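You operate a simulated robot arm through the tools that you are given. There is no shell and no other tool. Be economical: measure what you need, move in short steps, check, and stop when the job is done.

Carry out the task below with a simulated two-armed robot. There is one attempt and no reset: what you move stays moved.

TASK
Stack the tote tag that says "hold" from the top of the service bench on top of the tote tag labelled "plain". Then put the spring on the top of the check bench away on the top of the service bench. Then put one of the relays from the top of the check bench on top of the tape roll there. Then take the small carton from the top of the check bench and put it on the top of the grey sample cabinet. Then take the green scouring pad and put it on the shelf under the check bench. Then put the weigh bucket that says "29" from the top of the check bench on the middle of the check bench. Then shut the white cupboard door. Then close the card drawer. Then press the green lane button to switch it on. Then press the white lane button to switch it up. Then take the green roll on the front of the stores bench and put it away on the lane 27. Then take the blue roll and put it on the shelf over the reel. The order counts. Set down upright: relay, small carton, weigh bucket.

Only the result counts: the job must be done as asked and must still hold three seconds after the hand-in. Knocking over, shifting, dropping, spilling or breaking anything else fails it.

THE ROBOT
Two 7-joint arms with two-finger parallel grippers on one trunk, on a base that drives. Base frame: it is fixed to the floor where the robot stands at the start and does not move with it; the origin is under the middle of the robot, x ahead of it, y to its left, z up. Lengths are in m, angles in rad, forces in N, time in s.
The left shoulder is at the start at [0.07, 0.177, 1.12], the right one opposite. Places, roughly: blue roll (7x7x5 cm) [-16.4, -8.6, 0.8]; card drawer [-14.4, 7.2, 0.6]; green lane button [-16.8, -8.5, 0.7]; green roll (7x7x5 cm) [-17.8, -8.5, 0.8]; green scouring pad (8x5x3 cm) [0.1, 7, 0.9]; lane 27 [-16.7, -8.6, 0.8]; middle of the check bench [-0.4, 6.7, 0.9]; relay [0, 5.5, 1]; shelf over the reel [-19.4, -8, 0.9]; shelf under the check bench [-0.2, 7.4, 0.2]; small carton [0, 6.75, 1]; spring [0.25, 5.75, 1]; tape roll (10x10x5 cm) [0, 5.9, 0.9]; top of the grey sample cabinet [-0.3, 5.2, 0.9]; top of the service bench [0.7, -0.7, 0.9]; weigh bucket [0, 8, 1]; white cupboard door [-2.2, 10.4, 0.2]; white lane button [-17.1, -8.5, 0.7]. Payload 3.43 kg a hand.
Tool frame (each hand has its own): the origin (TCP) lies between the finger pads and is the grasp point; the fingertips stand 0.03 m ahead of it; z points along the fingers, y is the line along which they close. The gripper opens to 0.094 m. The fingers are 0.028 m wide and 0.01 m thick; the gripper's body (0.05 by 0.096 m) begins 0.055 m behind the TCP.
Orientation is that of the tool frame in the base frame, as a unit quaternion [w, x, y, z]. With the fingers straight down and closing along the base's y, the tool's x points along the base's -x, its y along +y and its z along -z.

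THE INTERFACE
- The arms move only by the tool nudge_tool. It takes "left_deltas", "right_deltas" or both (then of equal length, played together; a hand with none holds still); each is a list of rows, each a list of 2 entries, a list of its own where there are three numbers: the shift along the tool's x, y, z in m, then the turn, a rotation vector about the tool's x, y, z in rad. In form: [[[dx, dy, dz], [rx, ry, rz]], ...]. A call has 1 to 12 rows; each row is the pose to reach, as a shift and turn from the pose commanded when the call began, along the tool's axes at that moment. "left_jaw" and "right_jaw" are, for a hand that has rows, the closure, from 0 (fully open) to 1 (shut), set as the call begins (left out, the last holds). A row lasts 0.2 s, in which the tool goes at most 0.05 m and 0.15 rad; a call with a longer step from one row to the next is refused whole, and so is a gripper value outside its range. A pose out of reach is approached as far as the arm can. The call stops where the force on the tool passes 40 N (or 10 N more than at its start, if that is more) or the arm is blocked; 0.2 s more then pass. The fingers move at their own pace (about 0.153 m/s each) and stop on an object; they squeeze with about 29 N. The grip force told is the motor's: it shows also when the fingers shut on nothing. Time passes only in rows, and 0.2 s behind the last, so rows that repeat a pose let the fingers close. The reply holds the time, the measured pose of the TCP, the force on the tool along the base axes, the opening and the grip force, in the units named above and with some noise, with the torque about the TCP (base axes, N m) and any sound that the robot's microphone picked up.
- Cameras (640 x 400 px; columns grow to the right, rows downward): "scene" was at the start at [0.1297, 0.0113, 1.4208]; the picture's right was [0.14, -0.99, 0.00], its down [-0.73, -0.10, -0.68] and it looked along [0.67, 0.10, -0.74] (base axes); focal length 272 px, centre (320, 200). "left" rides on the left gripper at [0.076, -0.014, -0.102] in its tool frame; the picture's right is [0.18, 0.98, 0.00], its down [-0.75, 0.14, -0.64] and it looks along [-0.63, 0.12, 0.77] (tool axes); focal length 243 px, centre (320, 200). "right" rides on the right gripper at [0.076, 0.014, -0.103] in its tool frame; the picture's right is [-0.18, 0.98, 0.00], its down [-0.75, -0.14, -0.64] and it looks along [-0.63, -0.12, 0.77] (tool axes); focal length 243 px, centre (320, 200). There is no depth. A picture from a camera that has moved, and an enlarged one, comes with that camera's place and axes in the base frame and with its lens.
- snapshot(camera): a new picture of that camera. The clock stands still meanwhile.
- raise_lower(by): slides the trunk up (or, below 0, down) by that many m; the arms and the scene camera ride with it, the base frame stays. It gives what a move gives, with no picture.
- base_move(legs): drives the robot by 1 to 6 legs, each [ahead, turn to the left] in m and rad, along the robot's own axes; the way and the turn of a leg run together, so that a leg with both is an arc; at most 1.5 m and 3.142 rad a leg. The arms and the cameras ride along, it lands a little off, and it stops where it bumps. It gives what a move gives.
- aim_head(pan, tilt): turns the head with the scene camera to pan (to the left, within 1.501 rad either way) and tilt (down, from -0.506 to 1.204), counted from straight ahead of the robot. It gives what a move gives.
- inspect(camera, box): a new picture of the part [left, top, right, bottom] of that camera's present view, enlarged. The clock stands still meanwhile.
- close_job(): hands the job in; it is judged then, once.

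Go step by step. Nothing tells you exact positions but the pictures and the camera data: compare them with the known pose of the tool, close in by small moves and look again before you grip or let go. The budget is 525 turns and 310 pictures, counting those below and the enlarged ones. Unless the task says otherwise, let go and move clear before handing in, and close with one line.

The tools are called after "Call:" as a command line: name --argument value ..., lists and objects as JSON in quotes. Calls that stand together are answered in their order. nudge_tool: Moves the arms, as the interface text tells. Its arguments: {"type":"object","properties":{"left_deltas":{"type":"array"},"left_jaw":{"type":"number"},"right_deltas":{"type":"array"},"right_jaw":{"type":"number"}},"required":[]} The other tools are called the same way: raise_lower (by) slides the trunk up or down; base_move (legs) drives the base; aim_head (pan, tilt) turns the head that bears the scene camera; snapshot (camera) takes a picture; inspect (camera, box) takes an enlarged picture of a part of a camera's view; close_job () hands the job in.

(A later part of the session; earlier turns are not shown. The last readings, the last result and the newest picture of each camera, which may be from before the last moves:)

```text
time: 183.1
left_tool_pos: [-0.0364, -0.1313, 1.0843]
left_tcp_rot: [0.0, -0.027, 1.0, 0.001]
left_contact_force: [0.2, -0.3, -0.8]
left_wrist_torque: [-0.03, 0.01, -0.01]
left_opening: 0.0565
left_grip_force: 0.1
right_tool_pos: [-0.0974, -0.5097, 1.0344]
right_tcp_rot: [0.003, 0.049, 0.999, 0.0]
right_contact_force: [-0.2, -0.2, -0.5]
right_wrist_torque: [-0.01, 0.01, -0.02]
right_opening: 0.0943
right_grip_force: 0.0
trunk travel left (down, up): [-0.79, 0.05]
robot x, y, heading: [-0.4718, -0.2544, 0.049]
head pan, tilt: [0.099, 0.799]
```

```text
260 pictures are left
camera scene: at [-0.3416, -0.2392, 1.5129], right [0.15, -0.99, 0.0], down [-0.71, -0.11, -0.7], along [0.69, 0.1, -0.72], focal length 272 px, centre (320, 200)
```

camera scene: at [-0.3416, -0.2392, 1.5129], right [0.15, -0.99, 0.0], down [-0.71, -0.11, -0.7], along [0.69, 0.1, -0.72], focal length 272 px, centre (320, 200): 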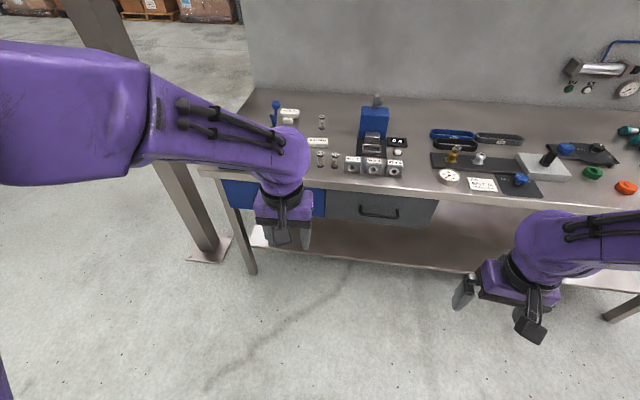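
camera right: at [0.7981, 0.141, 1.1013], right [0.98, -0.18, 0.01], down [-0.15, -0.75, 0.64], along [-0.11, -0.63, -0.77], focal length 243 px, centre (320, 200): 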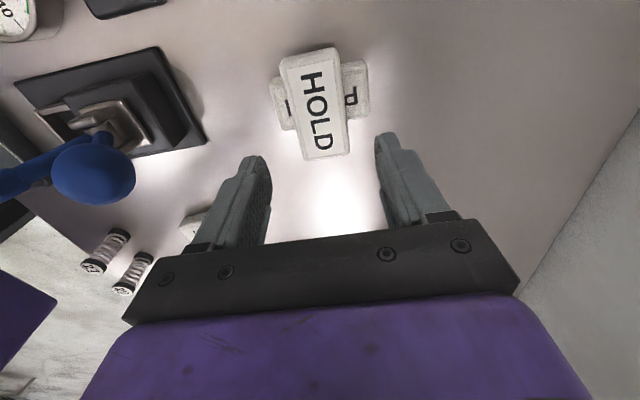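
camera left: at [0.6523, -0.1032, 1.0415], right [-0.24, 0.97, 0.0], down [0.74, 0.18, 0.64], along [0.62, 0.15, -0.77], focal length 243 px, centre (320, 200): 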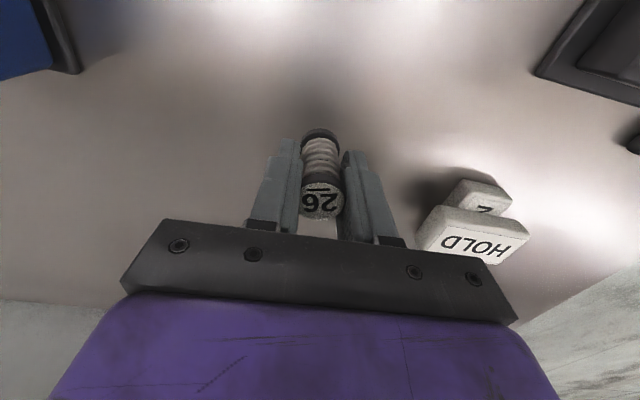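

Both arms are now well folded. Driving back to the check bench.

Call:
base_move --legs '[[0, 1.522], [1.0, 0], [0.95, 0], [0, -1.571], [1.0, 0], [0.75, 0]]'

```text
time: 208.9
left_tool_pos: [1.7336, 1.9069, 1.0853]
left_tcp_rot: [0.001, -0.03, 1.0, 0.001]
left_contact_force: [0.3, 0.3, 1.6]
left_wrist_torque: [0.0, 0.0, 0.03]
left_opening: 0.0565
left_grip_force: 0.0
right_tool_pos: [1.6722, 1.5268, 1.0348]
right_tcp_rot: [0.005, 0.049, 0.999, -0.001]
right_contact_force: [-0.9, -0.4, -0.4]
right_wrist_torque: [-0.01, -0.01, -0.01]
right_opening: 0.0941
right_grip_force: 0.1
trunk travel left (down, up): [-0.79, 0.05]
robot x, y, heading: [1.2937, 1.7847, 0.053]
head pan, tilt: [0.099, 0.799]
```

Position [1.29,1.78]. Continuing up along the check bench.

Call:
base_move --legs '[[0, 1.585], [1.29, 0], [1.29, 0], [1.29, 0], [0, 1.5]]'

Call:
aim_head --pan 0 --tilt 0.6

Call:
snapshot --camera "scene"

```text
time: 234.9
left_tool_pos: [0.6374, 5.5711, 1.0848]
left_tcp_rot: [0.001, 0.999, -0.034, 0.0]
left_contact_force: [-0.9, -0.3, -0.1]
left_wrist_torque: [0.0, 0.02, -0.02]
left_opening: 0.0564
left_grip_force: 0.0
right_tool_pos: [0.7439, 5.941, 1.0353]
right_tcp_rot: [0.0, 0.994, -0.11, -0.004]
right_contact_force: [0.8, 0.1, 0.8]
right_wrist_torque: [0.02, -0.01, 0.0]
right_opening: 0.0939
right_grip_force: 0.0
trunk travel left (down, up): [-0.79, 0.05]
robot x, y, heading: [1.0848, 5.6423, 3.072]
head pan, tilt: [0.099, 0.799]
```

```text
time: 235.7
left_tool_pos: [0.6385, 5.5711, 1.0845]
left_tcp_rot: [0.001, 0.999, -0.032, 0.0]
left_contact_force: [1.1, 0.2, -0.1]
left_wrist_torque: [-0.03, 0.03, 0.0]
left_opening: 0.0566
left_grip_force: 0.0
right_tool_pos: [0.7441, 5.941, 1.0344]
right_tcp_rot: [0.0, 0.994, -0.111, -0.004]
right_contact_force: [-0.5, 0.2, -0.3]
right_wrist_torque: [-0.01, 0.02, 0.01]
right_opening: 0.0941
right_grip_force: 0.0
trunk travel left (down, up): [-0.79, 0.05]
robot x, y, heading: [1.0812, 5.6394, 3.073]
head pan, tilt: [0.0, 0.6]
```

```text
259 pictures are left
camera scene: at [0.948, 5.6505, 1.5297], right [0.07, 1.0, 0.0], down [0.56, -0.04, -0.82], along [-0.82, 0.06, -0.57], focal length 272 px, centre (320, 200)
```

scene: 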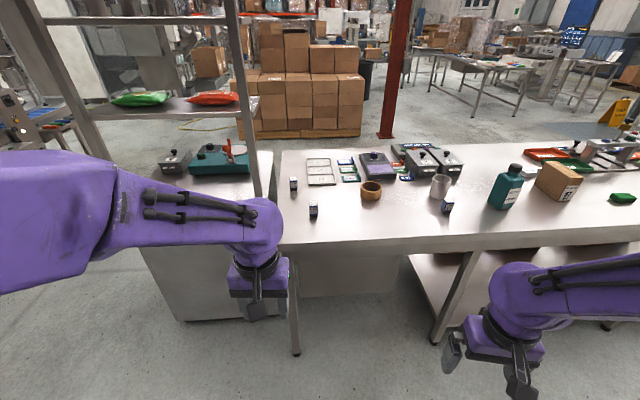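

I'll stand at about [0.5,5.86] so the left hand reaches both the relay at [0.07,5.68] and the tape roll at [-0.03,5.94].

Call:
nudge_tool --right_deltas '[[[0, 0, -0.03], [0, 0, 0]], [[0, 0, -0.06], [0, 0, 0]]]'

Call:
base_move --legs '[[0, -0.29], [0.58, 0], [0, 0.355]]'

Call:
aim_head --pan 0 --tilt 0.75

Call:
snapshot --camera "scene"

Call:
snapshot --camera "left"

```text
time: 236.2
left_tool_pos: [0.6374, 5.5708, 1.085]
left_tcp_rot: [0.001, 0.999, -0.033, 0.0]
left_contact_force: [0.9, -0.7, -0.1]
left_wrist_torque: [0.02, -0.02, -0.01]
left_opening: 0.0563
left_grip_force: 0.1
right_tool_pos: [0.7434, 5.9406, 1.0354]
right_tcp_rot: [0.001, 0.994, -0.11, -0.004]
right_contact_force: [0.0, -0.1, -0.5]
right_wrist_torque: [0.02, -0.01, 0.0]
right_opening: 0.0941
right_grip_force: 0.0
right hand out of reach, approached as far as the arm can: row 1, 2
trunk travel left (down, up): [-0.79, 0.05]
robot x, y, heading: [1.0851, 5.639, 3.068]
head pan, tilt: [0.0, 0.6]
```

```text
time: 241.6
left_tool_pos: [0.1046, 5.7384, 1.0853]
left_tcp_rot: [0.0, 1.0, 0.008, 0.0]
left_contact_force: [0.3, 0.0, -0.2]
left_wrist_torque: [0.02, 0.02, -0.02]
left_opening: 0.0564
left_grip_force: 0.0
right_tool_pos: [0.1796, 6.115, 1.0352]
right_tcp_rot: [0.001, 0.998, -0.07, -0.005]
right_contact_force: [0.5, -0.3, -0.2]
right_wrist_torque: [0.02, 0.0, 0.0]
right_opening: 0.0941
right_grip_force: 0.1
trunk travel left (down, up): [-0.79, 0.05]
robot x, y, heading: [0.5446, 5.8401, -3.132]
head pan, tilt: [0.0, 0.6]
```

```text
time: 242.3
left_tool_pos: [0.105, 5.7379, 1.0852]
left_tcp_rot: [0.001, 1.0, 0.007, 0.0]
left_contact_force: [0.0, 1.0, 0.0]
left_wrist_torque: [0.0, 0.0, 0.01]
left_opening: 0.0563
left_grip_force: 0.1
right_tool_pos: [0.1801, 6.1135, 1.0355]
right_tcp_rot: [0.001, 0.998, -0.069, -0.003]
right_contact_force: [0.1, -0.7, 0.8]
right_wrist_torque: [0.04, 0.06, -0.01]
right_opening: 0.0939
right_grip_force: 0.1
trunk travel left (down, up): [-0.79, 0.05]
robot x, y, heading: [0.5436, 5.8412, -3.13]
head pan, tilt: [0.0, 0.75]
```

```text
258 pictures are left
camera scene: at [0.4133, 5.8413, 1.517], right [-0.01, 1.0, 0.0], down [0.68, 0.01, -0.73], along [-0.73, -0.01, -0.68], focal length 272 px, centre (320, 200)
```

scene: 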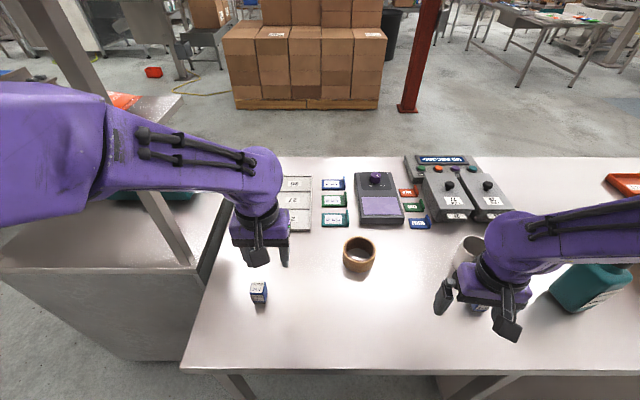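

```text
257 pictures are left
camera left: at [0.1792, 5.7531, 1.1878], right [0.2, -0.98, 0.0], down [-0.75, -0.15, 0.64], along [-0.63, -0.13, -0.77], focal length 243 px, centre (320, 200)
```

left: 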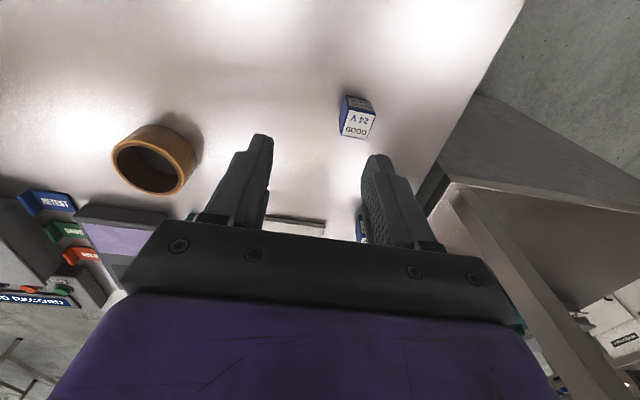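

Call:
inspect --camera "left" --box '[90, 70, 410, 230]'

Call:
inspect --camera "scene" --box '[230, 220, 400, 320]'

```text
2.00 times, centred on (250, 150) of left
camera zoom: at [0.1792, 5.7531, 1.1878], right [0.2, -0.98, 0.0], down [-0.75, -0.15, 0.64], along [-0.63, -0.13, -0.77], focal length 485 px, centre (460, 300)
```

zoom: 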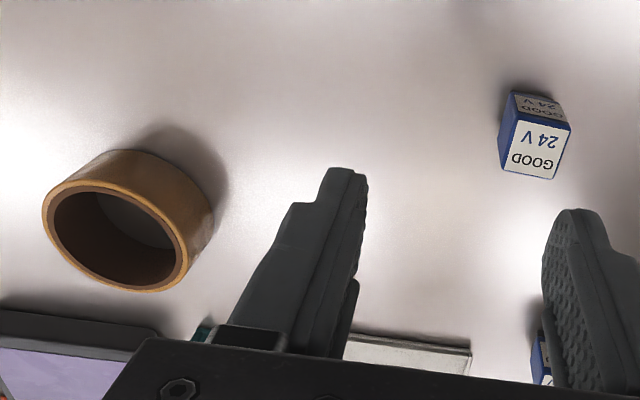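

```text
3.76 times, centred on (315, 270) of scene
camera zoom: at [0.4133, 5.8413, 1.517], right [-0.01, 1.0, 0.0], down [0.68, 0.01, -0.73], along [-0.73, -0.01, -0.68], focal length 1024 px, centre (339, -64)
```

zoom: 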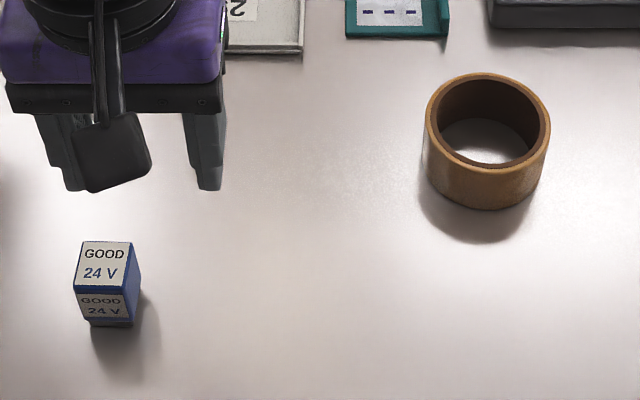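

Roll: centre [-0.040,5.944], top 0.91, inner hole ~7 cm; relay ~3.4 cm square, so it would fall in the hole if hollow. I'll move a touch closer and probe the hole with shut fingers.

Call:
base_move --legs '[[0.05, -0.01]]'

Call:
nudge_tool --left_deltas '[[[-0.0, -0.04, 0], [0, 0, 0]], [[-0.02, -0.08, 0], [0, 0, 0]], [[-0.04, -0.12, 0], [0, 0, 0]], [[-0.06, -0.16, 0], [0, 0, 0]], [[-0.08, -0.2, 0], [0, 0, 0]], [[-0.08, -0.2, 0], [0, 0, 0]]]' --left_jaw 1

Call:
snapshot --camera "left"

```text
time: 243.2
left_tool_pos: [0.0622, 5.7403, 1.0892]
left_tcp_rot: [0.001, 1.0, 0.002, -0.005]
left_contact_force: [0.5, -0.3, 0.6]
left_wrist_torque: [0.01, 0.05, -0.01]
left_opening: 0.0563
left_grip_force: 0.0
right_tool_pos: [0.1422, 6.1175, 1.0378]
right_tcp_rot: [0.001, 0.997, -0.075, -0.007]
right_contact_force: [1.4, 0.9, 0.2]
right_wrist_torque: [-0.01, 0.06, 0.02]
right_opening: 0.0941
right_grip_force: 0.0
trunk travel left (down, up): [-0.79, 0.05]
robot x, y, heading: [0.4962, 5.8419, -3.145]
head pan, tilt: [0.0, 0.75]
```

```text
time: 244.6
left_tool_pos: [-0.0388, 5.9301, 1.0952]
left_tcp_rot: [-0.015, 1.0, 0.02, 0.0]
left_contact_force: [0.7, -0.3, -0.4]
left_wrist_torque: [-0.02, 0.02, -0.01]
left_opening: 0.0
left_grip_force: 29.4
right_tool_pos: [0.1358, 6.1179, 1.0363]
right_tcp_rot: [0.001, 0.997, -0.074, -0.005]
right_contact_force: [1.1, 0.6, -0.8]
right_wrist_torque: [0.0, 0.02, 0.0]
right_opening: 0.0941
right_grip_force: 0.0
trunk travel left (down, up): [-0.79, 0.05]
robot x, y, heading: [0.4949, 5.8422, -3.143]
head pan, tilt: [0.0, 0.75]
```

```text
254 pictures are left
camera left: at [0.036, 5.9445, 1.1985], right [0.22, -0.97, -0.03], down [-0.75, -0.19, 0.64], along [-0.63, -0.12, -0.77], focal length 243 px, centre (320, 200)
```

left: 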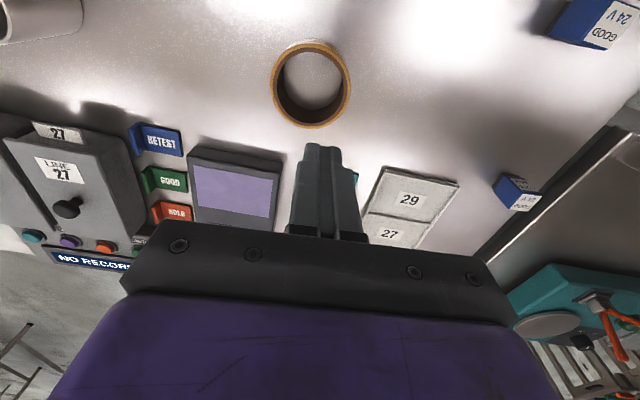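

Call:
nudge_tool --left_deltas '[[[0, -0.014, 0], [-0.03, 0, 0.04]], [[0, -0.014, 0.04], [-0.03, 0, 0.04]], [[0, -0.014, 0.08], [-0.03, 0, 0.04]], [[0, -0.014, 0.12], [-0.03, 0, 0.04]]]'

Call:
snapshot --camera "left"

```text
time: 245.6
left_tool_pos: [-0.0275, 5.9548, 0.9589]
left_tcp_rot: [0.018, 1.0, -0.019, 0.001]
left_contact_force: [-0.7, -0.5, -0.6]
left_wrist_torque: [0.02, -0.03, 0.0]
left_opening: 0.0002
left_grip_force: 28.7
right_tool_pos: [0.1317, 6.1184, 1.0346]
right_tcp_rot: [0.001, 0.997, -0.075, -0.004]
right_contact_force: [0.2, 0.2, 0.1]
right_wrist_torque: [0.0, -0.01, 0.03]
right_opening: 0.0939
right_grip_force: 0.0
trunk travel left (down, up): [-0.79, 0.05]
robot x, y, heading: [0.4977, 5.8416, -3.146]
head pan, tilt: [0.0, 0.75]
```

```text
253 pictures are left
camera left: at [0.0479, 5.9703, 1.0616], right [0.15, -0.99, 0.04], down [-0.76, -0.09, 0.65], along [-0.63, -0.12, -0.76], focal length 243 px, centre (320, 200)
```

left: 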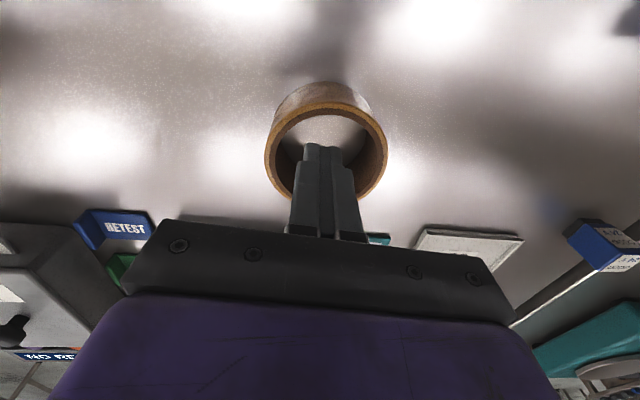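

Call:
nudge_tool --left_deltas '[[[-0.01, 0.009, 0], [0.034, 0, -0.036]], [[-0.01, 0.009, 0], [0.034, 0, -0.036]], [[-0.01, 0.009, 0], [0.034, 0, -0.036]]]'

```text
time: 246.4
left_tool_pos: [-0.0385, 5.9456, 0.9623]
left_tcp_rot: [-0.001, 1.0, 0.0, 0.0]
left_contact_force: [0.2, -0.1, -0.7]
left_wrist_torque: [0.03, 0.0, -0.01]
left_opening: 0.0
left_grip_force: 29.3
right_tool_pos: [0.1342, 6.1177, 1.0353]
right_tcp_rot: [0.0, 0.997, -0.074, -0.005]
right_contact_force: [0.2, 0.2, -0.4]
right_wrist_torque: [0.04, 0.0, -0.03]
right_opening: 0.0938
right_grip_force: 0.0
trunk travel left (down, up): [-0.79, 0.05]
robot x, y, heading: [0.4979, 5.8415, -3.145]
head pan, tilt: [0.0, 0.75]
```

Now centred over the hole. Probing gently downward (tips at 0.932 → 0.895).

Call:
nudge_tool --left_deltas '[[[0, 0, 0.008], [0, 0, 0]], [[0, 0, 0.016], [0, 0, 0]], [[0, 0, 0.022], [0, 0, 0]], [[0, 0, 0.027], [0, 0, 0]], [[0, 0, 0.032], [0, 0, 0]], [[0, 0, 0.037], [0, 0, 0]]]'

```text
time: 247.8
left_tool_pos: [-0.0394, 5.9472, 0.9371]
left_tcp_rot: [-0.005, 1.0, 0.003, -0.006]
left_contact_force: [7.5, -2.6, 23.8]
left_wrist_torque: [-0.04, -0.5, -0.02]
left_opening: 0.0
left_grip_force: 28.8
right_tool_pos: [0.1358, 6.1165, 1.0368]
right_tcp_rot: [0.0, 0.997, -0.074, -0.005]
right_contact_force: [-0.4, 0.1, -0.7]
right_wrist_torque: [-0.01, -0.03, 0.02]
right_opening: 0.0941
right_grip_force: 0.0
trunk travel left (down, up): [-0.79, 0.05]
robot x, y, heading: [0.4975, 5.8429, -3.144]
head pan, tilt: [0.0, 0.75]
stopped in row 6 (left hand): the force on the tool passed its limit (the readings are from after the stop); the commanded pose is now the measured one
```

The roll is solid in the sim (contact at 0.907), so the relay can sit in its centre. Rising and going to the relay at [0.072,5.685].

Call:
nudge_tool --left_deltas '[[[0, 0, -0.04], [-0.01, 0.012, 0.006]], [[0, 0, -0.08], [-0.01, 0.012, 0.006]], [[0.02, 0.044, -0.08], [-0.01, 0.012, 0.006]], [[0.038, 0.088, -0.08], [-0.01, 0.012, 0.006]], [[0.056, 0.132, -0.08], [-0.01, 0.012, 0.006]], [[0.074, 0.176, -0.08], [-0.01, 0.012, 0.006]], [[0.092, 0.22, -0.08], [-0.01, 0.012, 0.006]], [[0.111, 0.262, -0.08], [-0.01, 0.012, 0.006]], [[0.111, 0.262, -0.08], [-0.01, 0.012, 0.006]]]' --left_jaw 0

Call:
snapshot --camera "left"

```text
time: 249.8
left_tool_pos: [0.0712, 5.6821, 1.0094]
left_tcp_rot: [0.002, 1.0, -0.002, 0.001]
left_contact_force: [-0.1, -0.2, -1.3]
left_wrist_torque: [-0.02, 0.03, 0.02]
left_opening: 0.0941
left_grip_force: 0.1
right_tool_pos: [0.1343, 6.1184, 1.0345]
right_tcp_rot: [0.001, 0.997, -0.075, -0.003]
right_contact_force: [-0.4, -0.2, 0.1]
right_wrist_torque: [-0.02, 0.03, -0.02]
right_opening: 0.0938
right_grip_force: 0.0
trunk travel left (down, up): [-0.79, 0.05]
robot x, y, heading: [0.4945, 5.8444, -3.138]
head pan, tilt: [0.0, 0.75]
```

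```text
252 pictures are left
camera left: at [0.1466, 5.6967, 1.1129], right [0.18, -0.98, 0.0], down [-0.76, -0.14, 0.64], along [-0.63, -0.12, -0.77], focal length 243 px, centre (320, 200)
```

left: 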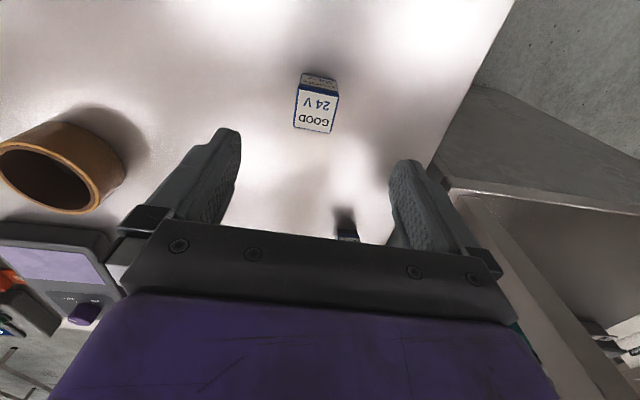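

Call:
nudge_tool --left_deltas '[[[0.001, -0.003, 0.04], [0, 0, 0]], [[0.001, -0.003, 0.08], [0, 0, 0]], [[0.001, -0.003, 0.108], [0, 0, 0]], [[0.001, -0.003, 0.108], [0, 0, 0]]]'

Call:
snapshot --camera "left"

```text
time: 250.8
left_tool_pos: [0.0739, 5.687, 0.9029]
left_tcp_rot: [0.001, 1.0, -0.001, 0.0]
left_contact_force: [0.6, 0.4, -0.2]
left_wrist_torque: [0.0, -0.03, 0.02]
left_opening: 0.0942
left_grip_force: 0.0
right_tool_pos: [0.1346, 6.1172, 1.0349]
right_tcp_rot: [0.001, 0.997, -0.075, -0.005]
right_contact_force: [0.9, -0.1, -0.1]
right_wrist_torque: [0.01, -0.06, -0.04]
right_opening: 0.0941
right_grip_force: 0.1
trunk travel left (down, up): [-0.79, 0.05]
robot x, y, heading: [0.5001, 5.8418, -3.141]
head pan, tilt: [0.0, 0.75]
```

```text
251 pictures are left
camera left: at [0.1495, 5.7022, 1.0058], right [0.18, -0.98, 0.0], down [-0.76, -0.14, 0.64], along [-0.63, -0.12, -0.77], focal length 243 px, centre (320, 200)
```

left: 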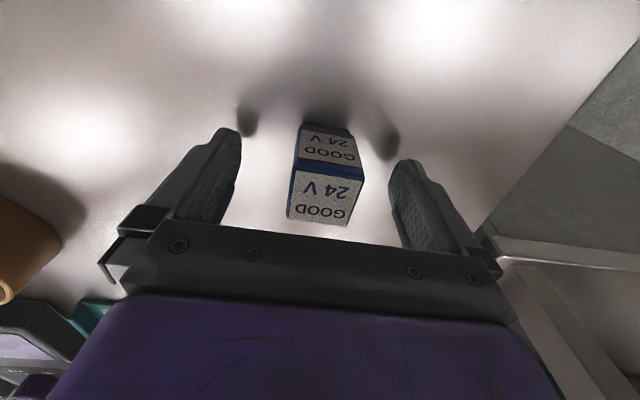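

Aligned; gripping and lifting.

Call:
nudge_tool --left_deltas '[[[0, 0, 0], [0, 0, 0]], [[0, 0, 0], [0, 0, 0]], [[0, 0, 0], [0, 0, 0]], [[0, 0, -0.03], [0, 0, 0]], [[0, 0, -0.07], [0, 0, 0]], [[0, 0, -0.1], [0, 0, 0]], [[-0.02, -0.045, -0.1], [0, 0, 0]], [[-0.038, -0.09, -0.1], [0, 0, 0]], [[-0.056, -0.135, -0.1], [0, 0, 0]], [[-0.074, -0.18, -0.1], [0, 0, 0]], [[-0.092, -0.22, -0.1], [0, 0, 0]], [[-0.113, -0.257, -0.1], [0, 0, 0]]]' --left_jaw 1

Call:
snapshot --camera "left"

Call:
inspect --camera "scene" --box '[280, 170, 440, 290]'

```text
time: 253.4
left_tool_pos: [-0.0416, 5.9481, 1.0031]
left_tcp_rot: [0.006, 1.0, 0.0, 0.0]
left_contact_force: [-0.8, 0.7, -0.3]
left_wrist_torque: [0.02, -0.03, 0.01]
left_opening: 0.0376
left_grip_force: 29.2
right_tool_pos: [0.1335, 6.1189, 1.0355]
right_tcp_rot: [0.0, 0.997, -0.075, -0.004]
right_contact_force: [0.4, 0.3, 0.3]
right_wrist_torque: [0.03, -0.05, 0.0]
right_opening: 0.0938
right_grip_force: 0.0
trunk travel left (down, up): [-0.79, 0.05]
robot x, y, heading: [0.497, 5.8434, -3.142]
head pan, tilt: [0.0, 0.75]
```

```text
250 pictures are left
camera left: at [0.0335, 5.9635, 1.1065], right [0.18, -0.98, 0.01], down [-0.76, -0.13, 0.64], along [-0.63, -0.13, -0.77], focal length 243 px, centre (320, 200)
```

left: 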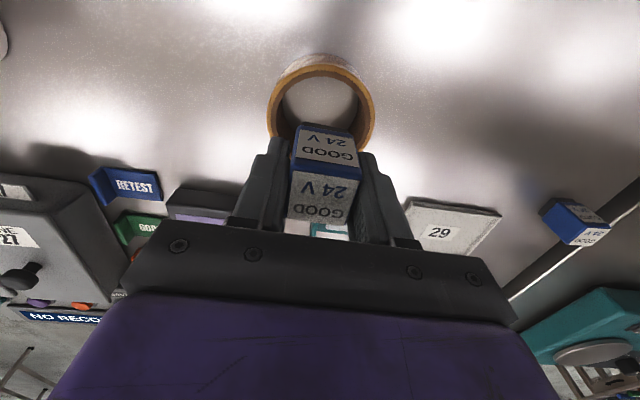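

```text
3.33 times, centred on (360, 230) of scene
camera zoom: at [0.3631, 5.8445, 1.5168], right [0.0, 1.0, 0.0], down [0.68, 0.0, -0.73], along [-0.73, 0.0, -0.68], focal length 906 px, centre (187, 100)
```

zoom: 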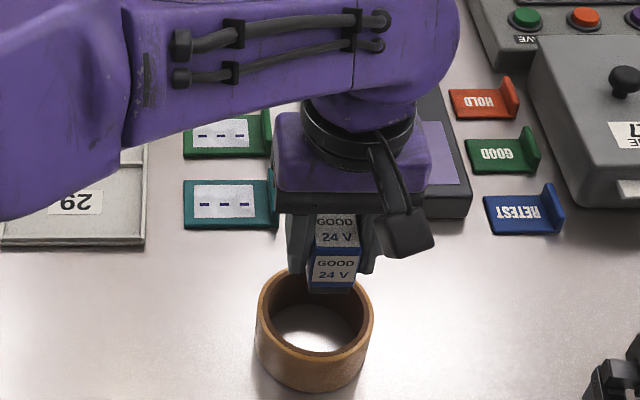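

Well centred over the roll. Lowering to just above, then contact.

Call:
nudge_tool --left_deltas '[[[0.0, 0.003, 0.02], [0, 0, 0]], [[0, 0.003, 0.04], [0, 0, 0]], [[0, 0.003, 0.049], [0, 0, 0]], [[0, 0.003, 0.052], [0, 0, 0]]]'

Call:
nudge_tool --left_deltas '[[[0, 0, 0.002], [0, 0, 0]], [[0, 0, 0.003], [0, 0, 0]]]'

```text
time: 254.4
left_tool_pos: [-0.0415, 5.943, 0.9502]
left_tcp_rot: [0.001, 1.0, -0.001, 0.001]
left_contact_force: [-0.4, -1.2, 2.1]
left_wrist_torque: [-0.01, -0.01, 0.01]
left_opening: 0.0378
left_grip_force: 29.0
right_tool_pos: [0.1333, 6.1162, 1.0349]
right_tcp_rot: [0.0, 0.997, -0.075, -0.004]
right_contact_force: [-0.3, 0.2, 0.2]
right_wrist_torque: [-0.03, -0.02, 0.0]
right_opening: 0.0942
right_grip_force: 0.1
trunk travel left (down, up): [-0.79, 0.05]
robot x, y, heading: [0.4982, 5.8406, -3.141]
head pan, tilt: [0.0, 0.75]
```

```text
time: 255.0
left_tool_pos: [-0.0393, 5.942, 0.9506]
left_tcp_rot: [0.0, 1.0, -0.001, -0.001]
left_contact_force: [-2.5, 1.1, 23.7]
left_wrist_torque: [0.08, -0.03, 0.0]
left_opening: 0.038
left_grip_force: 29.4
right_tool_pos: [0.1363, 6.1169, 1.0362]
right_tcp_rot: [0.0, 0.997, -0.075, -0.005]
right_contact_force: [0.0, -0.3, 0.5]
right_wrist_torque: [0.0, 0.0, 0.06]
right_opening: 0.0942
right_grip_force: 0.1
trunk travel left (down, up): [-0.79, 0.05]
robot x, y, heading: [0.4956, 5.8431, -3.141]
head pan, tilt: [0.0, 0.75]
```

Seated at the expected height. Easing off, releasing, and rising.

Call:
nudge_tool --left_deltas '[[[0, 0, -0.003], [0, 0, 0]], [[0, 0, -0.003], [0, 0, 0]]]'

Call:
nudge_tool --left_deltas '[[[0, 0, 0], [0, 0, 0]], [[0, 0, 0], [0, 0, 0]], [[0, 0, 0], [0, 0, 0]], [[0, 0, -0.03], [0, 0, 0]], [[0, 0, -0.07], [0, 0, 0]], [[0, 0, -0.11], [0, 0, 0]], [[0.04, 0.01, -0.11], [0, 0, 0]], [[0.08, 0.05, -0.11], [0, 0, 0]], [[0.12, 0.09, -0.11], [0, 0, 0]], [[0.12, 0.13, -0.11], [0, 0, 0]]]' --left_jaw 0.3

Call:
snapshot --camera "scene"

```text
time: 255.6
left_tool_pos: [-0.0395, 5.9424, 0.9508]
left_tcp_rot: [0.002, 1.0, -0.002, 0.001]
left_contact_force: [-3.0, 1.7, 11.7]
left_wrist_torque: [0.13, 0.14, 0.03]
left_opening: 0.0378
left_grip_force: 29.0
right_tool_pos: [0.1353, 6.1181, 1.035]
right_tcp_rot: [0.0, 0.997, -0.075, -0.004]
right_contact_force: [0.0, -0.3, 0.1]
right_wrist_torque: [0.0, 0.02, 0.01]
right_opening: 0.0943
right_grip_force: 0.0
trunk travel left (down, up): [-0.79, 0.05]
robot x, y, heading: [0.4968, 5.8408, -3.144]
head pan, tilt: [0.0, 0.75]
```

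```text
refused: row 8 steps farther than a row can; nothing moved
```

```text
248 pictures are left
camera scene: at [0.3659, 5.8425, 1.517], right [0.0, 1.0, 0.0], down [0.68, 0.0, -0.73], along [-0.73, 0.0, -0.68], focal length 272 px, centre (320, 200)
```

scene: 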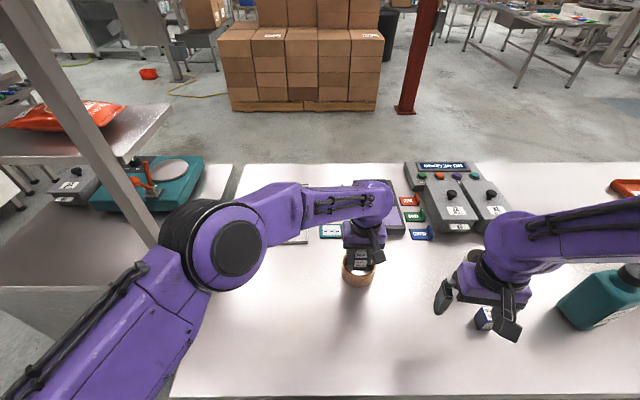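

Call:
nudge_tool --left_deltas '[[[0, 0, 0], [0, 0, 0]], [[0, 0, 0], [0, 0, 0]], [[0, 0, 0], [0, 0, 0]], [[0, 0, -0.03], [0, 0, 0]], [[0, 0, -0.07], [0, 0, 0]], [[0, 0, -0.11], [0, 0, 0]], [[0.04, 0.01, -0.11], [0, 0, 0]], [[0.07, 0.04, -0.11], [0, 0, 0]], [[0.1, 0.07, -0.11], [0, 0, 0]], [[0.12, 0.11, -0.11], [0, 0, 0]]]' --left_jaw 0.3

Call:
snapshot --camera "scene"

Call:
snapshot --camera "right"

```text
time: 257.8
left_tool_pos: [0.0755, 5.8309, 1.062]
left_tcp_rot: [0.001, 1.0, -0.003, 0.002]
left_contact_force: [-0.6, -0.4, 0.2]
left_wrist_torque: [0.05, -0.05, -0.01]
left_opening: 0.0657
left_grip_force: 0.1
right_tool_pos: [0.1339, 6.1152, 1.0358]
right_tcp_rot: [0.0, 0.997, -0.075, -0.005]
right_contact_force: [-0.8, 0.4, 0.0]
right_wrist_torque: [0.04, 0.02, 0.02]
right_opening: 0.0942
right_grip_force: 0.0
trunk travel left (down, up): [-0.79, 0.05]
robot x, y, heading: [0.4994, 5.8428, -3.145]
head pan, tilt: [0.0, 0.75]
```

```text
247 pictures are left
camera scene: at [0.3643, 5.8399, 1.5168], right [0.0, 1.0, 0.0], down [0.68, 0.0, -0.73], along [-0.73, 0.0, -0.68], focal length 272 px, centre (320, 200)
```

scene: 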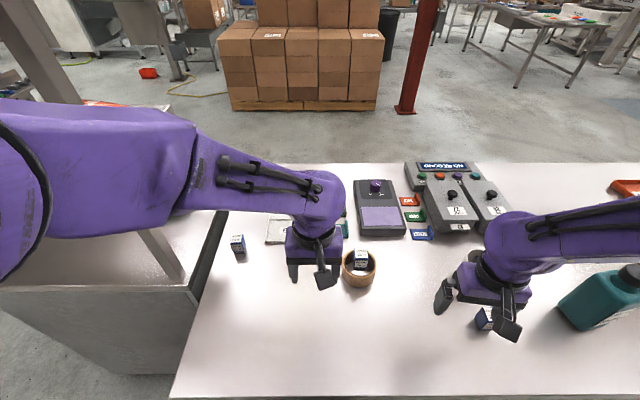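

```text
246 pictures are left
camera right: at [0.2094, 6.0895, 1.1372], right [-0.33, -0.94, 0.0], down [-0.72, 0.25, 0.65], along [-0.61, 0.21, -0.76], focal length 243 px, centre (320, 200)
```

right: 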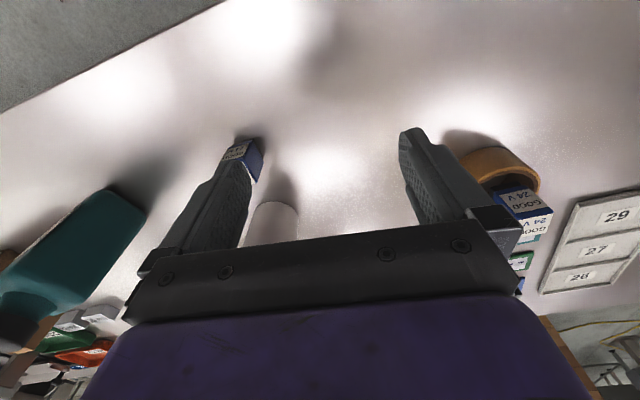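

The relay stands on the roll. Backing off and moving along to face the carton at y≈6.75.

Call:
base_move --legs '[[-0.55, 0], [0, -1.571], [0.85, 0], [0, 1.571]]'

Call:
snapshot --camera "scene"

```text
time: 272.5
left_tool_pos: [0.5885, 6.6419, 1.0629]
left_tcp_rot: [0.001, 1.0, 0.015, 0.001]
left_contact_force: [0.1, -0.5, 0.9]
left_wrist_torque: [0.01, 0.02, -0.03]
left_opening: 0.0659
left_grip_force: 0.0
right_tool_pos: [0.64, 6.9308, 1.0354]
right_tcp_rot: [0.001, 0.998, -0.058, -0.004]
right_contact_force: [0.5, 0.7, 0.5]
right_wrist_torque: [-0.06, 0.03, 0.04]
right_opening: 0.0941
right_grip_force: 0.1
trunk travel left (down, up): [-0.79, 0.05]
robot x, y, heading: [1.0117, 6.6707, -3.113]
head pan, tilt: [0.0, 0.75]
```

```text
245 pictures are left
camera scene: at [0.878, 6.6633, 1.5169], right [-0.03, 1.0, 0.0], down [0.68, 0.02, -0.73], along [-0.73, -0.02, -0.68], focal length 272 px, centre (320, 200)
```

scene: 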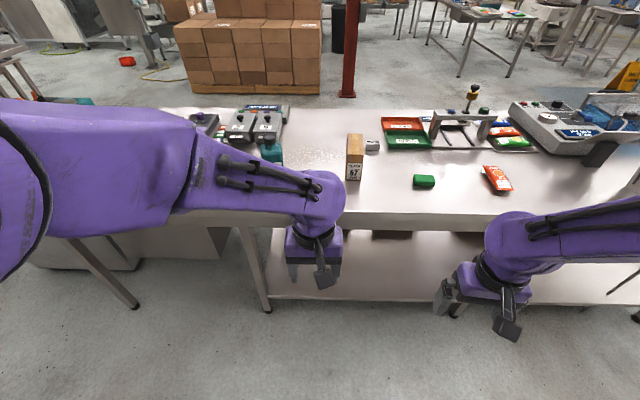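

Call:
inspect --camera "scene" --box '[280, 90, 560, 220]'

Call:
aim_head --pan -0.7 --tilt 0.65

Call:
snapshot --camera "scene"

```text
2.29 times, centred on (420, 155) of scene
camera zoom: at [0.878, 6.6633, 1.5169], right [-0.03, 1.0, 0.0], down [0.68, 0.02, -0.73], along [-0.73, -0.02, -0.68], focal length 622 px, centre (91, 303)
```

zoom: 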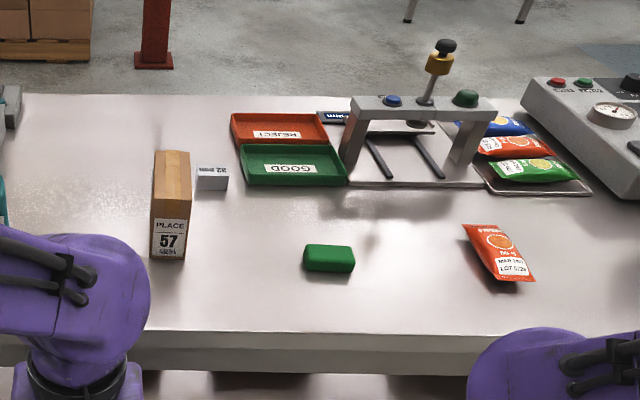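

```text
time: 273.6
left_tool_pos: [0.5887, 6.6422, 1.0627]
left_tcp_rot: [0.002, 1.0, 0.015, 0.002]
left_contact_force: [0.3, 0.2, -0.4]
left_wrist_torque: [0.01, -0.01, -0.05]
left_opening: 0.066
left_grip_force: 0.0
right_tool_pos: [0.6382, 6.9295, 1.0368]
right_tcp_rot: [0.001, 0.998, -0.058, -0.004]
right_contact_force: [-0.7, 0.6, 0.3]
right_wrist_torque: [-0.01, 0.0, -0.01]
right_opening: 0.0939
right_grip_force: 0.0
trunk travel left (down, up): [-0.79, 0.05]
robot x, y, heading: [1.0099, 6.6651, -3.112]
head pan, tilt: [-0.7, 0.649]
```

```text
243 pictures are left
camera scene: at [0.8925, 6.7192, 1.5255], right [0.62, 0.79, 0.0], down [0.48, -0.37, -0.8], along [-0.63, 0.49, -0.6], focal length 272 px, centre (320, 200)
```

scene: 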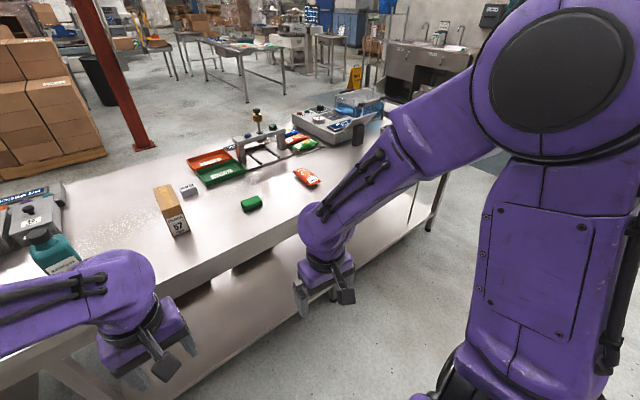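

Call:
inspect --camera "scene" --box '[130, 160, 290, 260]'

Call:
aim_head --pan 0.5 --tilt 0.6

Call:
snapshot --camera "scene"

```text
4.00 times, centred on (210, 210) of scene
camera zoom: at [0.8925, 6.7192, 1.5255], right [0.62, 0.79, 0.0], down [0.48, -0.37, -0.8], along [-0.63, 0.49, -0.6], focal length 1088 px, centre (760, 160)
```

zoom: 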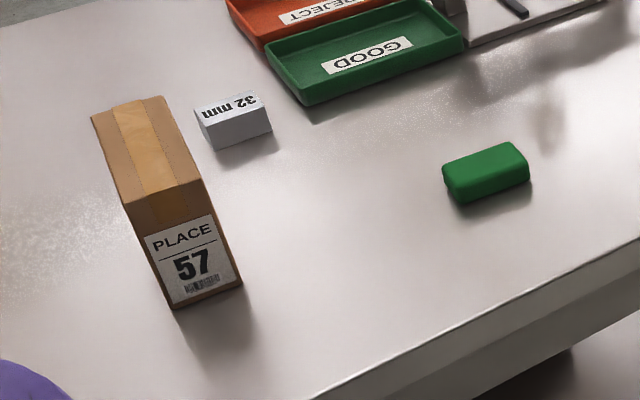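

```text
time: 275.0
left_tool_pos: [0.5887, 6.6433, 1.0609]
left_tcp_rot: [0.002, 1.0, 0.015, 0.001]
left_contact_force: [0.0, -0.3, 0.8]
left_wrist_torque: [0.0, -0.01, -0.01]
left_opening: 0.0657
left_grip_force: 0.2
right_tool_pos: [0.639, 6.9299, 1.0349]
right_tcp_rot: [0.0, 0.998, -0.058, -0.005]
right_contact_force: [-0.2, -0.2, 0.1]
right_wrist_torque: [0.0, -0.01, -0.03]
right_opening: 0.0941
right_grip_force: 0.2
trunk travel left (down, up): [-0.79, 0.05]
robot x, y, heading: [1.0102, 6.6675, -3.11]
head pan, tilt: [0.499, 0.6]
```

```text
241 pictures are left
camera scene: at [0.8846, 6.6208, 1.5298], right [-0.51, 0.86, 0.0], down [0.49, 0.29, -0.83], along [-0.71, -0.42, -0.56], focal length 272 px, centre (320, 200)
```

scene: 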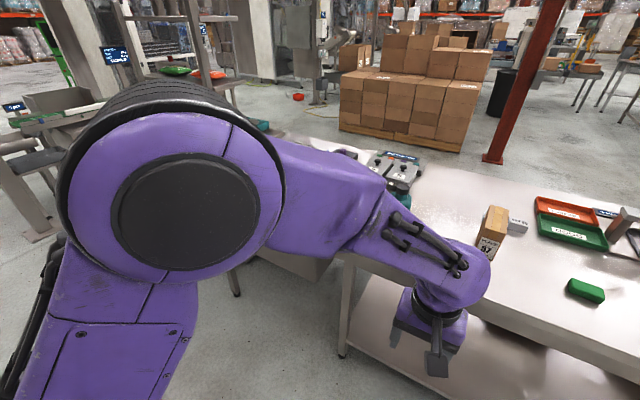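

The "small carton" is the kraft one (PLACE 57), about 6 cm wide in y, near [-0.02,6.775]. Since a rack shelf overhangs the cabinet top, I'll grip it from the front with the right hand tilted. First: set the left arm aside, fix the right wrist yaw and tilt it.

Call:
nudge_tool --left_deltas '[[[0.02, 0.03, -0.02], [0, 0, 0]], [[0.04, 0.06, -0.04], [0, 0, 0]], [[0.06, 0.09, -0.06], [0, 0, 0]], [[0.06, 0.12, -0.08], [0, 0, 0]]]' --right_deltas '[[[0, 0, 0], [0, 0, -0.03]], [[0, 0, 0], [0, 0, -0.06]], [[0, 0, 0], [0, 0, -0.09]], [[0, 0, 0], [0, 0, -0.116]]]'

Call:
nudge_tool --right_deltas '[[[0, 0, 0], [0, -0.14, 0]], [[0, 0, 0], [0, -0.28, 0]], [[0, 0, 0], [0, -0.42, 0]], [[0, 0, 0], [0, -0.56, 0]], [[0, 0, 0], [0, -0.7, 0]], [[0, 0, 0], [0, -0.84, 0]], [[0, 0, 0], [0, -0.96, 0]], [[0, 0, 0], [0, -0.96, 0]]]'

Call:
snapshot --camera "right"

```text
time: 276.0
left_tool_pos: [0.6514, 6.5192, 1.1425]
left_tcp_rot: [0.0, 1.0, 0.016, 0.001]
left_contact_force: [0.4, -0.9, 0.6]
left_wrist_torque: [0.05, 0.02, -0.02]
left_opening: 0.0658
left_grip_force: 0.1
right_tool_pos: [0.6384, 6.9268, 1.0364]
right_tcp_rot: [0.0, 1.0, 0.001, -0.004]
right_contact_force: [-0.3, 0.0, 0.1]
right_wrist_torque: [-0.01, -0.01, 0.0]
right_opening: 0.0941
right_grip_force: 0.0
trunk travel left (down, up): [-0.79, 0.05]
robot x, y, heading: [1.0091, 6.6632, -3.112]
head pan, tilt: [0.499, 0.6]
```

```text
time: 277.8
left_tool_pos: [0.6532, 6.5207, 1.1429]
left_tcp_rot: [0.001, 1.0, 0.015, 0.001]
left_contact_force: [0.5, -0.3, -0.2]
left_wrist_torque: [0.02, 0.03, 0.0]
left_opening: 0.0658
left_grip_force: 0.0
right_tool_pos: [0.5346, 6.9764, 1.0619]
right_tcp_rot: [0.016, 0.882, -0.017, -0.47]
right_contact_force: [0.4, 0.3, 0.4]
right_wrist_torque: [-0.02, 0.02, 0.02]
right_opening: 0.0941
right_grip_force: 0.0
right hand out of reach, approached as far as the arm can: row 1, 2, 3, 4, 5, 6, 7, 8
trunk travel left (down, up): [-0.79, 0.05]
robot x, y, heading: [1.0091, 6.6656, -3.112]
head pan, tilt: [0.499, 0.6]
```

```text
240 pictures are left
camera right: at [0.6631, 6.9591, 1.0564], right [-0.12, -0.97, 0.2], down [0.11, 0.18, 0.98], along [-0.99, 0.14, 0.09], focal length 243 px, centre (320, 200)
```

right: 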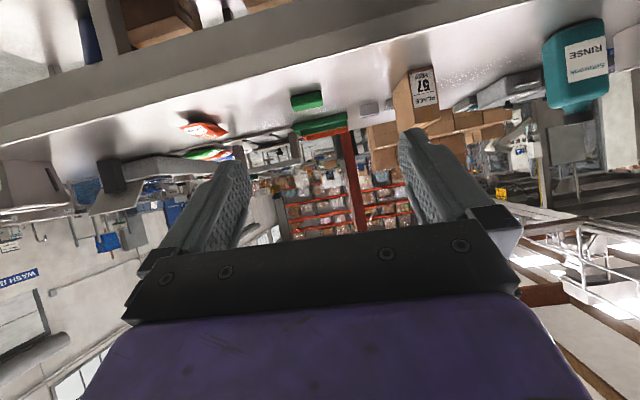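

Tilted about 56°. Now shifting in front of the carton line (y 6.775) and lowering to z≈0.945, still clear of the bench.

Call:
nudge_tool --right_deltas '[[[0.02, 0.04, 0.013], [0, 0, 0]], [[0.04, 0.08, 0.027], [0, 0, 0]], [[0.06, 0.12, 0.04], [0, 0, 0]], [[0.08, 0.16, 0.053], [0, 0, 0]], [[0.097, 0.2, 0.065], [0, 0, 0]], [[0.097, 0.2, 0.065], [0, 0, 0]]]'

Call:
aim_head --pan -0.1 --tilt 0.75

Call:
snapshot --camera "scene"

Call:
snapshot --camera "right"

```text
time: 279.2
left_tool_pos: [0.6534, 6.5243, 1.1429]
left_tcp_rot: [0.002, 1.0, 0.015, 0.001]
left_contact_force: [0.0, 0.1, 0.3]
left_wrist_torque: [-0.03, -0.01, 0.0]
left_opening: 0.0655
left_grip_force: 0.1
right_tool_pos: [0.4797, 6.8804, 1.0722]
right_tcp_rot: [0.033, 0.898, -0.006, -0.439]
right_contact_force: [1.4, 0.0, -0.6]
right_wrist_torque: [0.03, 0.05, -0.01]
right_opening: 0.0939
right_grip_force: 0.1
right hand out of reach, approached as far as the arm can: row 1, 2, 3, 4, 5, 6
trunk travel left (down, up): [-0.79, 0.05]
robot x, y, heading: [1.013, 6.6664, -3.105]
head pan, tilt: [0.499, 0.6]
```

```text
time: 280.2
left_tool_pos: [0.6519, 6.5223, 1.1423]
left_tcp_rot: [0.002, 1.0, 0.014, 0.002]
left_contact_force: [0.1, 0.0, -0.7]
left_wrist_torque: [0.02, 0.02, 0.0]
left_opening: 0.0657
left_grip_force: 0.2
right_tool_pos: [0.4781, 6.8769, 1.0744]
right_tcp_rot: [0.033, 0.898, -0.005, -0.439]
right_contact_force: [0.8, 0.3, 0.4]
right_wrist_torque: [-0.02, 0.0, -0.01]
right_opening: 0.0941
right_grip_force: 0.0
trunk travel left (down, up): [-0.79, 0.05]
robot x, y, heading: [1.0064, 6.6671, -3.108]
head pan, tilt: [-0.099, 0.75]
```

```text
239 pictures are left
camera scene: at [0.8781, 6.6706, 1.5169], right [0.07, 1.0, 0.0], down [0.68, -0.04, -0.73], along [-0.73, 0.05, -0.68], focal length 272 px, centre (320, 200)
```

scene: 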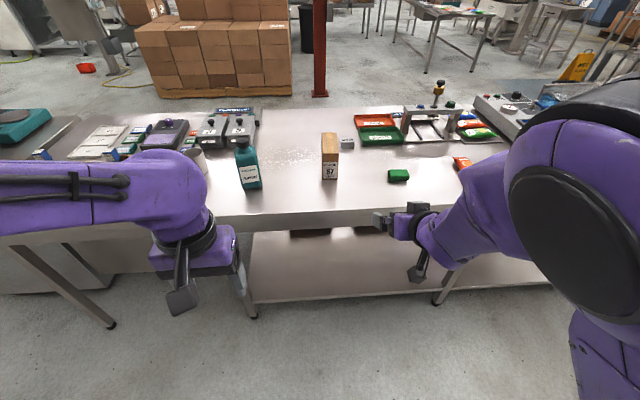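

```text
238 pictures are left
camera right: at [0.6074, 6.8648, 1.078], right [-0.09, -0.97, 0.21], down [0.04, 0.2, 0.98], along [-1.0, 0.1, 0.02], focal length 243 px, centre (320, 200)
```

right: 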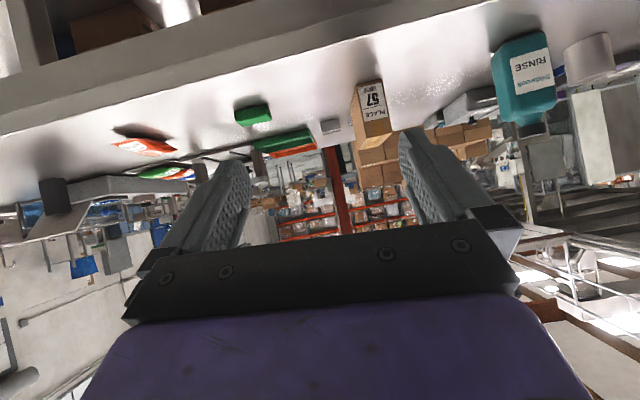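

The wrist won't go lower, so I'll lower the trunk instead, then try shifting sideways.

Call:
raise_lower --by -0.13

Call:
nudge_tool --right_deltas '[[[0.0, 0.04, 0], [0, 0, 0]], [[0.0, 0.08, 0], [0, 0, 0]], [[0.0, 0.1, 0], [0, 0, 0]]]'

```text
time: 281.8
left_tool_pos: [0.651, 6.5226, 1.0123]
left_tcp_rot: [0.001, 1.0, 0.015, 0.002]
left_contact_force: [-0.7, 0.1, 0.0]
left_wrist_torque: [0.02, -0.01, 0.0]
left_opening: 0.0659
left_grip_force: 0.1
right_tool_pos: [0.4779, 6.8766, 0.9457]
right_tcp_rot: [0.034, 0.897, -0.003, -0.44]
right_contact_force: [-0.9, -0.2, -0.1]
right_wrist_torque: [-0.02, -0.01, 0.02]
right_opening: 0.094
right_grip_force: 0.0
trunk travel left (down, up): [-0.66, 0.18]
robot x, y, heading: [1.0075, 6.6675, -3.108]
head pan, tilt: [-0.099, 0.75]
```

```text
time: 282.6
left_tool_pos: [0.6514, 6.5239, 1.0129]
left_tcp_rot: [0.001, 1.0, 0.014, 0.002]
left_contact_force: [0.2, -1.0, 0.1]
left_wrist_torque: [-0.03, -0.01, 0.04]
left_opening: 0.0658
left_grip_force: 0.1
right_tool_pos: [0.4693, 6.8068, 0.9834]
right_tcp_rot: [0.036, 0.903, 0.002, -0.429]
right_contact_force: [0.7, 0.9, 0.1]
right_wrist_torque: [-0.01, 0.05, 0.01]
right_opening: 0.0939
right_grip_force: 0.0
right hand out of reach, approached as far as the arm can: row 1, 2, 3
trunk travel left (down, up): [-0.66, 0.18]
robot x, y, heading: [1.0114, 6.6685, -3.109]
head pan, tilt: [-0.099, 0.75]
```

Lower the trunk 4 cm more, draw the left hand back, and drive in with a small sidestep so the hand lines up with the carton (y≈6.765).

Call:
raise_lower --by -0.04

Call:
nudge_tool --left_deltas '[[[0.03, 0, 0], [0, 0, 0]], [[0.06, 0, 0], [0, 0, 0]]]'

Call:
base_move --legs '[[0, 0.137], [0.33, 0], [0, -0.17]]'

Call:
snapshot --camera "right"

Call:
snapshot --camera "scene"

```text
time: 283.4
left_tool_pos: [0.6532, 6.5233, 0.9723]
left_tcp_rot: [0.002, 1.0, 0.015, 0.001]
left_contact_force: [-0.7, -0.8, 0.5]
left_wrist_torque: [0.0, 0.03, 0.0]
left_opening: 0.0661
left_grip_force: 0.0
right_tool_pos: [0.4702, 6.8037, 0.9459]
right_tcp_rot: [0.038, 0.901, 0.005, -0.432]
right_contact_force: [0.0, -0.3, 0.6]
right_wrist_torque: [0.0, 0.01, -0.02]
right_opening: 0.0937
right_grip_force: 0.1
trunk travel left (down, up): [-0.62, 0.22]
robot x, y, heading: [1.0117, 6.6682, -3.109]
head pan, tilt: [-0.099, 0.75]
```

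```text
time: 284.0
left_tool_pos: [0.7119, 6.5242, 0.9715]
left_tcp_rot: [0.001, 1.0, 0.016, 0.0]
left_contact_force: [0.2, 0.6, 0.3]
left_wrist_torque: [-0.01, 0.02, 0.02]
left_opening: 0.0657
left_grip_force: 0.1
right_tool_pos: [0.4704, 6.8016, 0.9474]
right_tcp_rot: [0.039, 0.901, 0.007, -0.432]
right_contact_force: [0.2, 1.2, -0.5]
right_wrist_torque: [-0.02, -0.01, -0.04]
right_opening: 0.094
right_grip_force: 0.1
trunk travel left (down, up): [-0.62, 0.22]
robot x, y, heading: [1.0094, 6.668, -3.108]
head pan, tilt: [-0.099, 0.75]
```

```text
time: 287.4
left_tool_pos: [0.3847, 6.4766, 0.9714]
left_tcp_rot: [0.002, 1.0, 0.002, 0.002]
left_contact_force: [0.1, 0.2, -0.7]
left_wrist_torque: [-0.03, -0.01, -0.03]
left_opening: 0.0658
left_grip_force: 0.1
right_tool_pos: [0.1507, 6.7611, 0.944]
right_tcp_rot: [0.031, 0.902, -0.008, -0.431]
right_contact_force: [0.2, -0.1, -0.9]
right_wrist_torque: [-0.01, 0.0, 0.03]
right_opening: 0.0942
right_grip_force: 0.0
trunk travel left (down, up): [-0.62, 0.22]
robot x, y, heading: [0.6911, 6.6112, -3.136]
head pan, tilt: [-0.099, 0.75]
```

```text
237 pictures are left
camera right: at [0.2804, 6.7482, 0.9508], right [-0.1, -0.97, 0.21], down [0.02, 0.2, 0.98], along [-0.99, 0.1, 0.0], focal length 243 px, centre (320, 200)
```

right: 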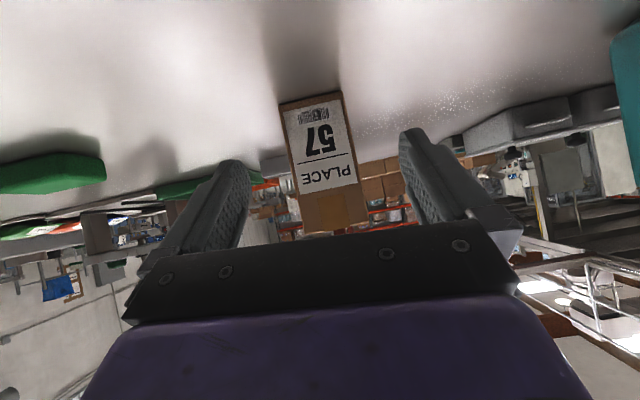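

```text
236 pictures are left
camera scene: at [0.5554, 6.6184, 1.3469], right [0.09, 1.0, 0.0], down [0.68, -0.06, -0.73], along [-0.73, 0.07, -0.68], focal length 272 px, centre (320, 200)
```

scene: 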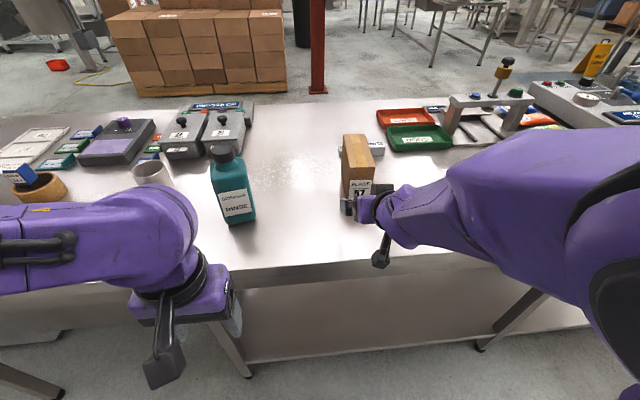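

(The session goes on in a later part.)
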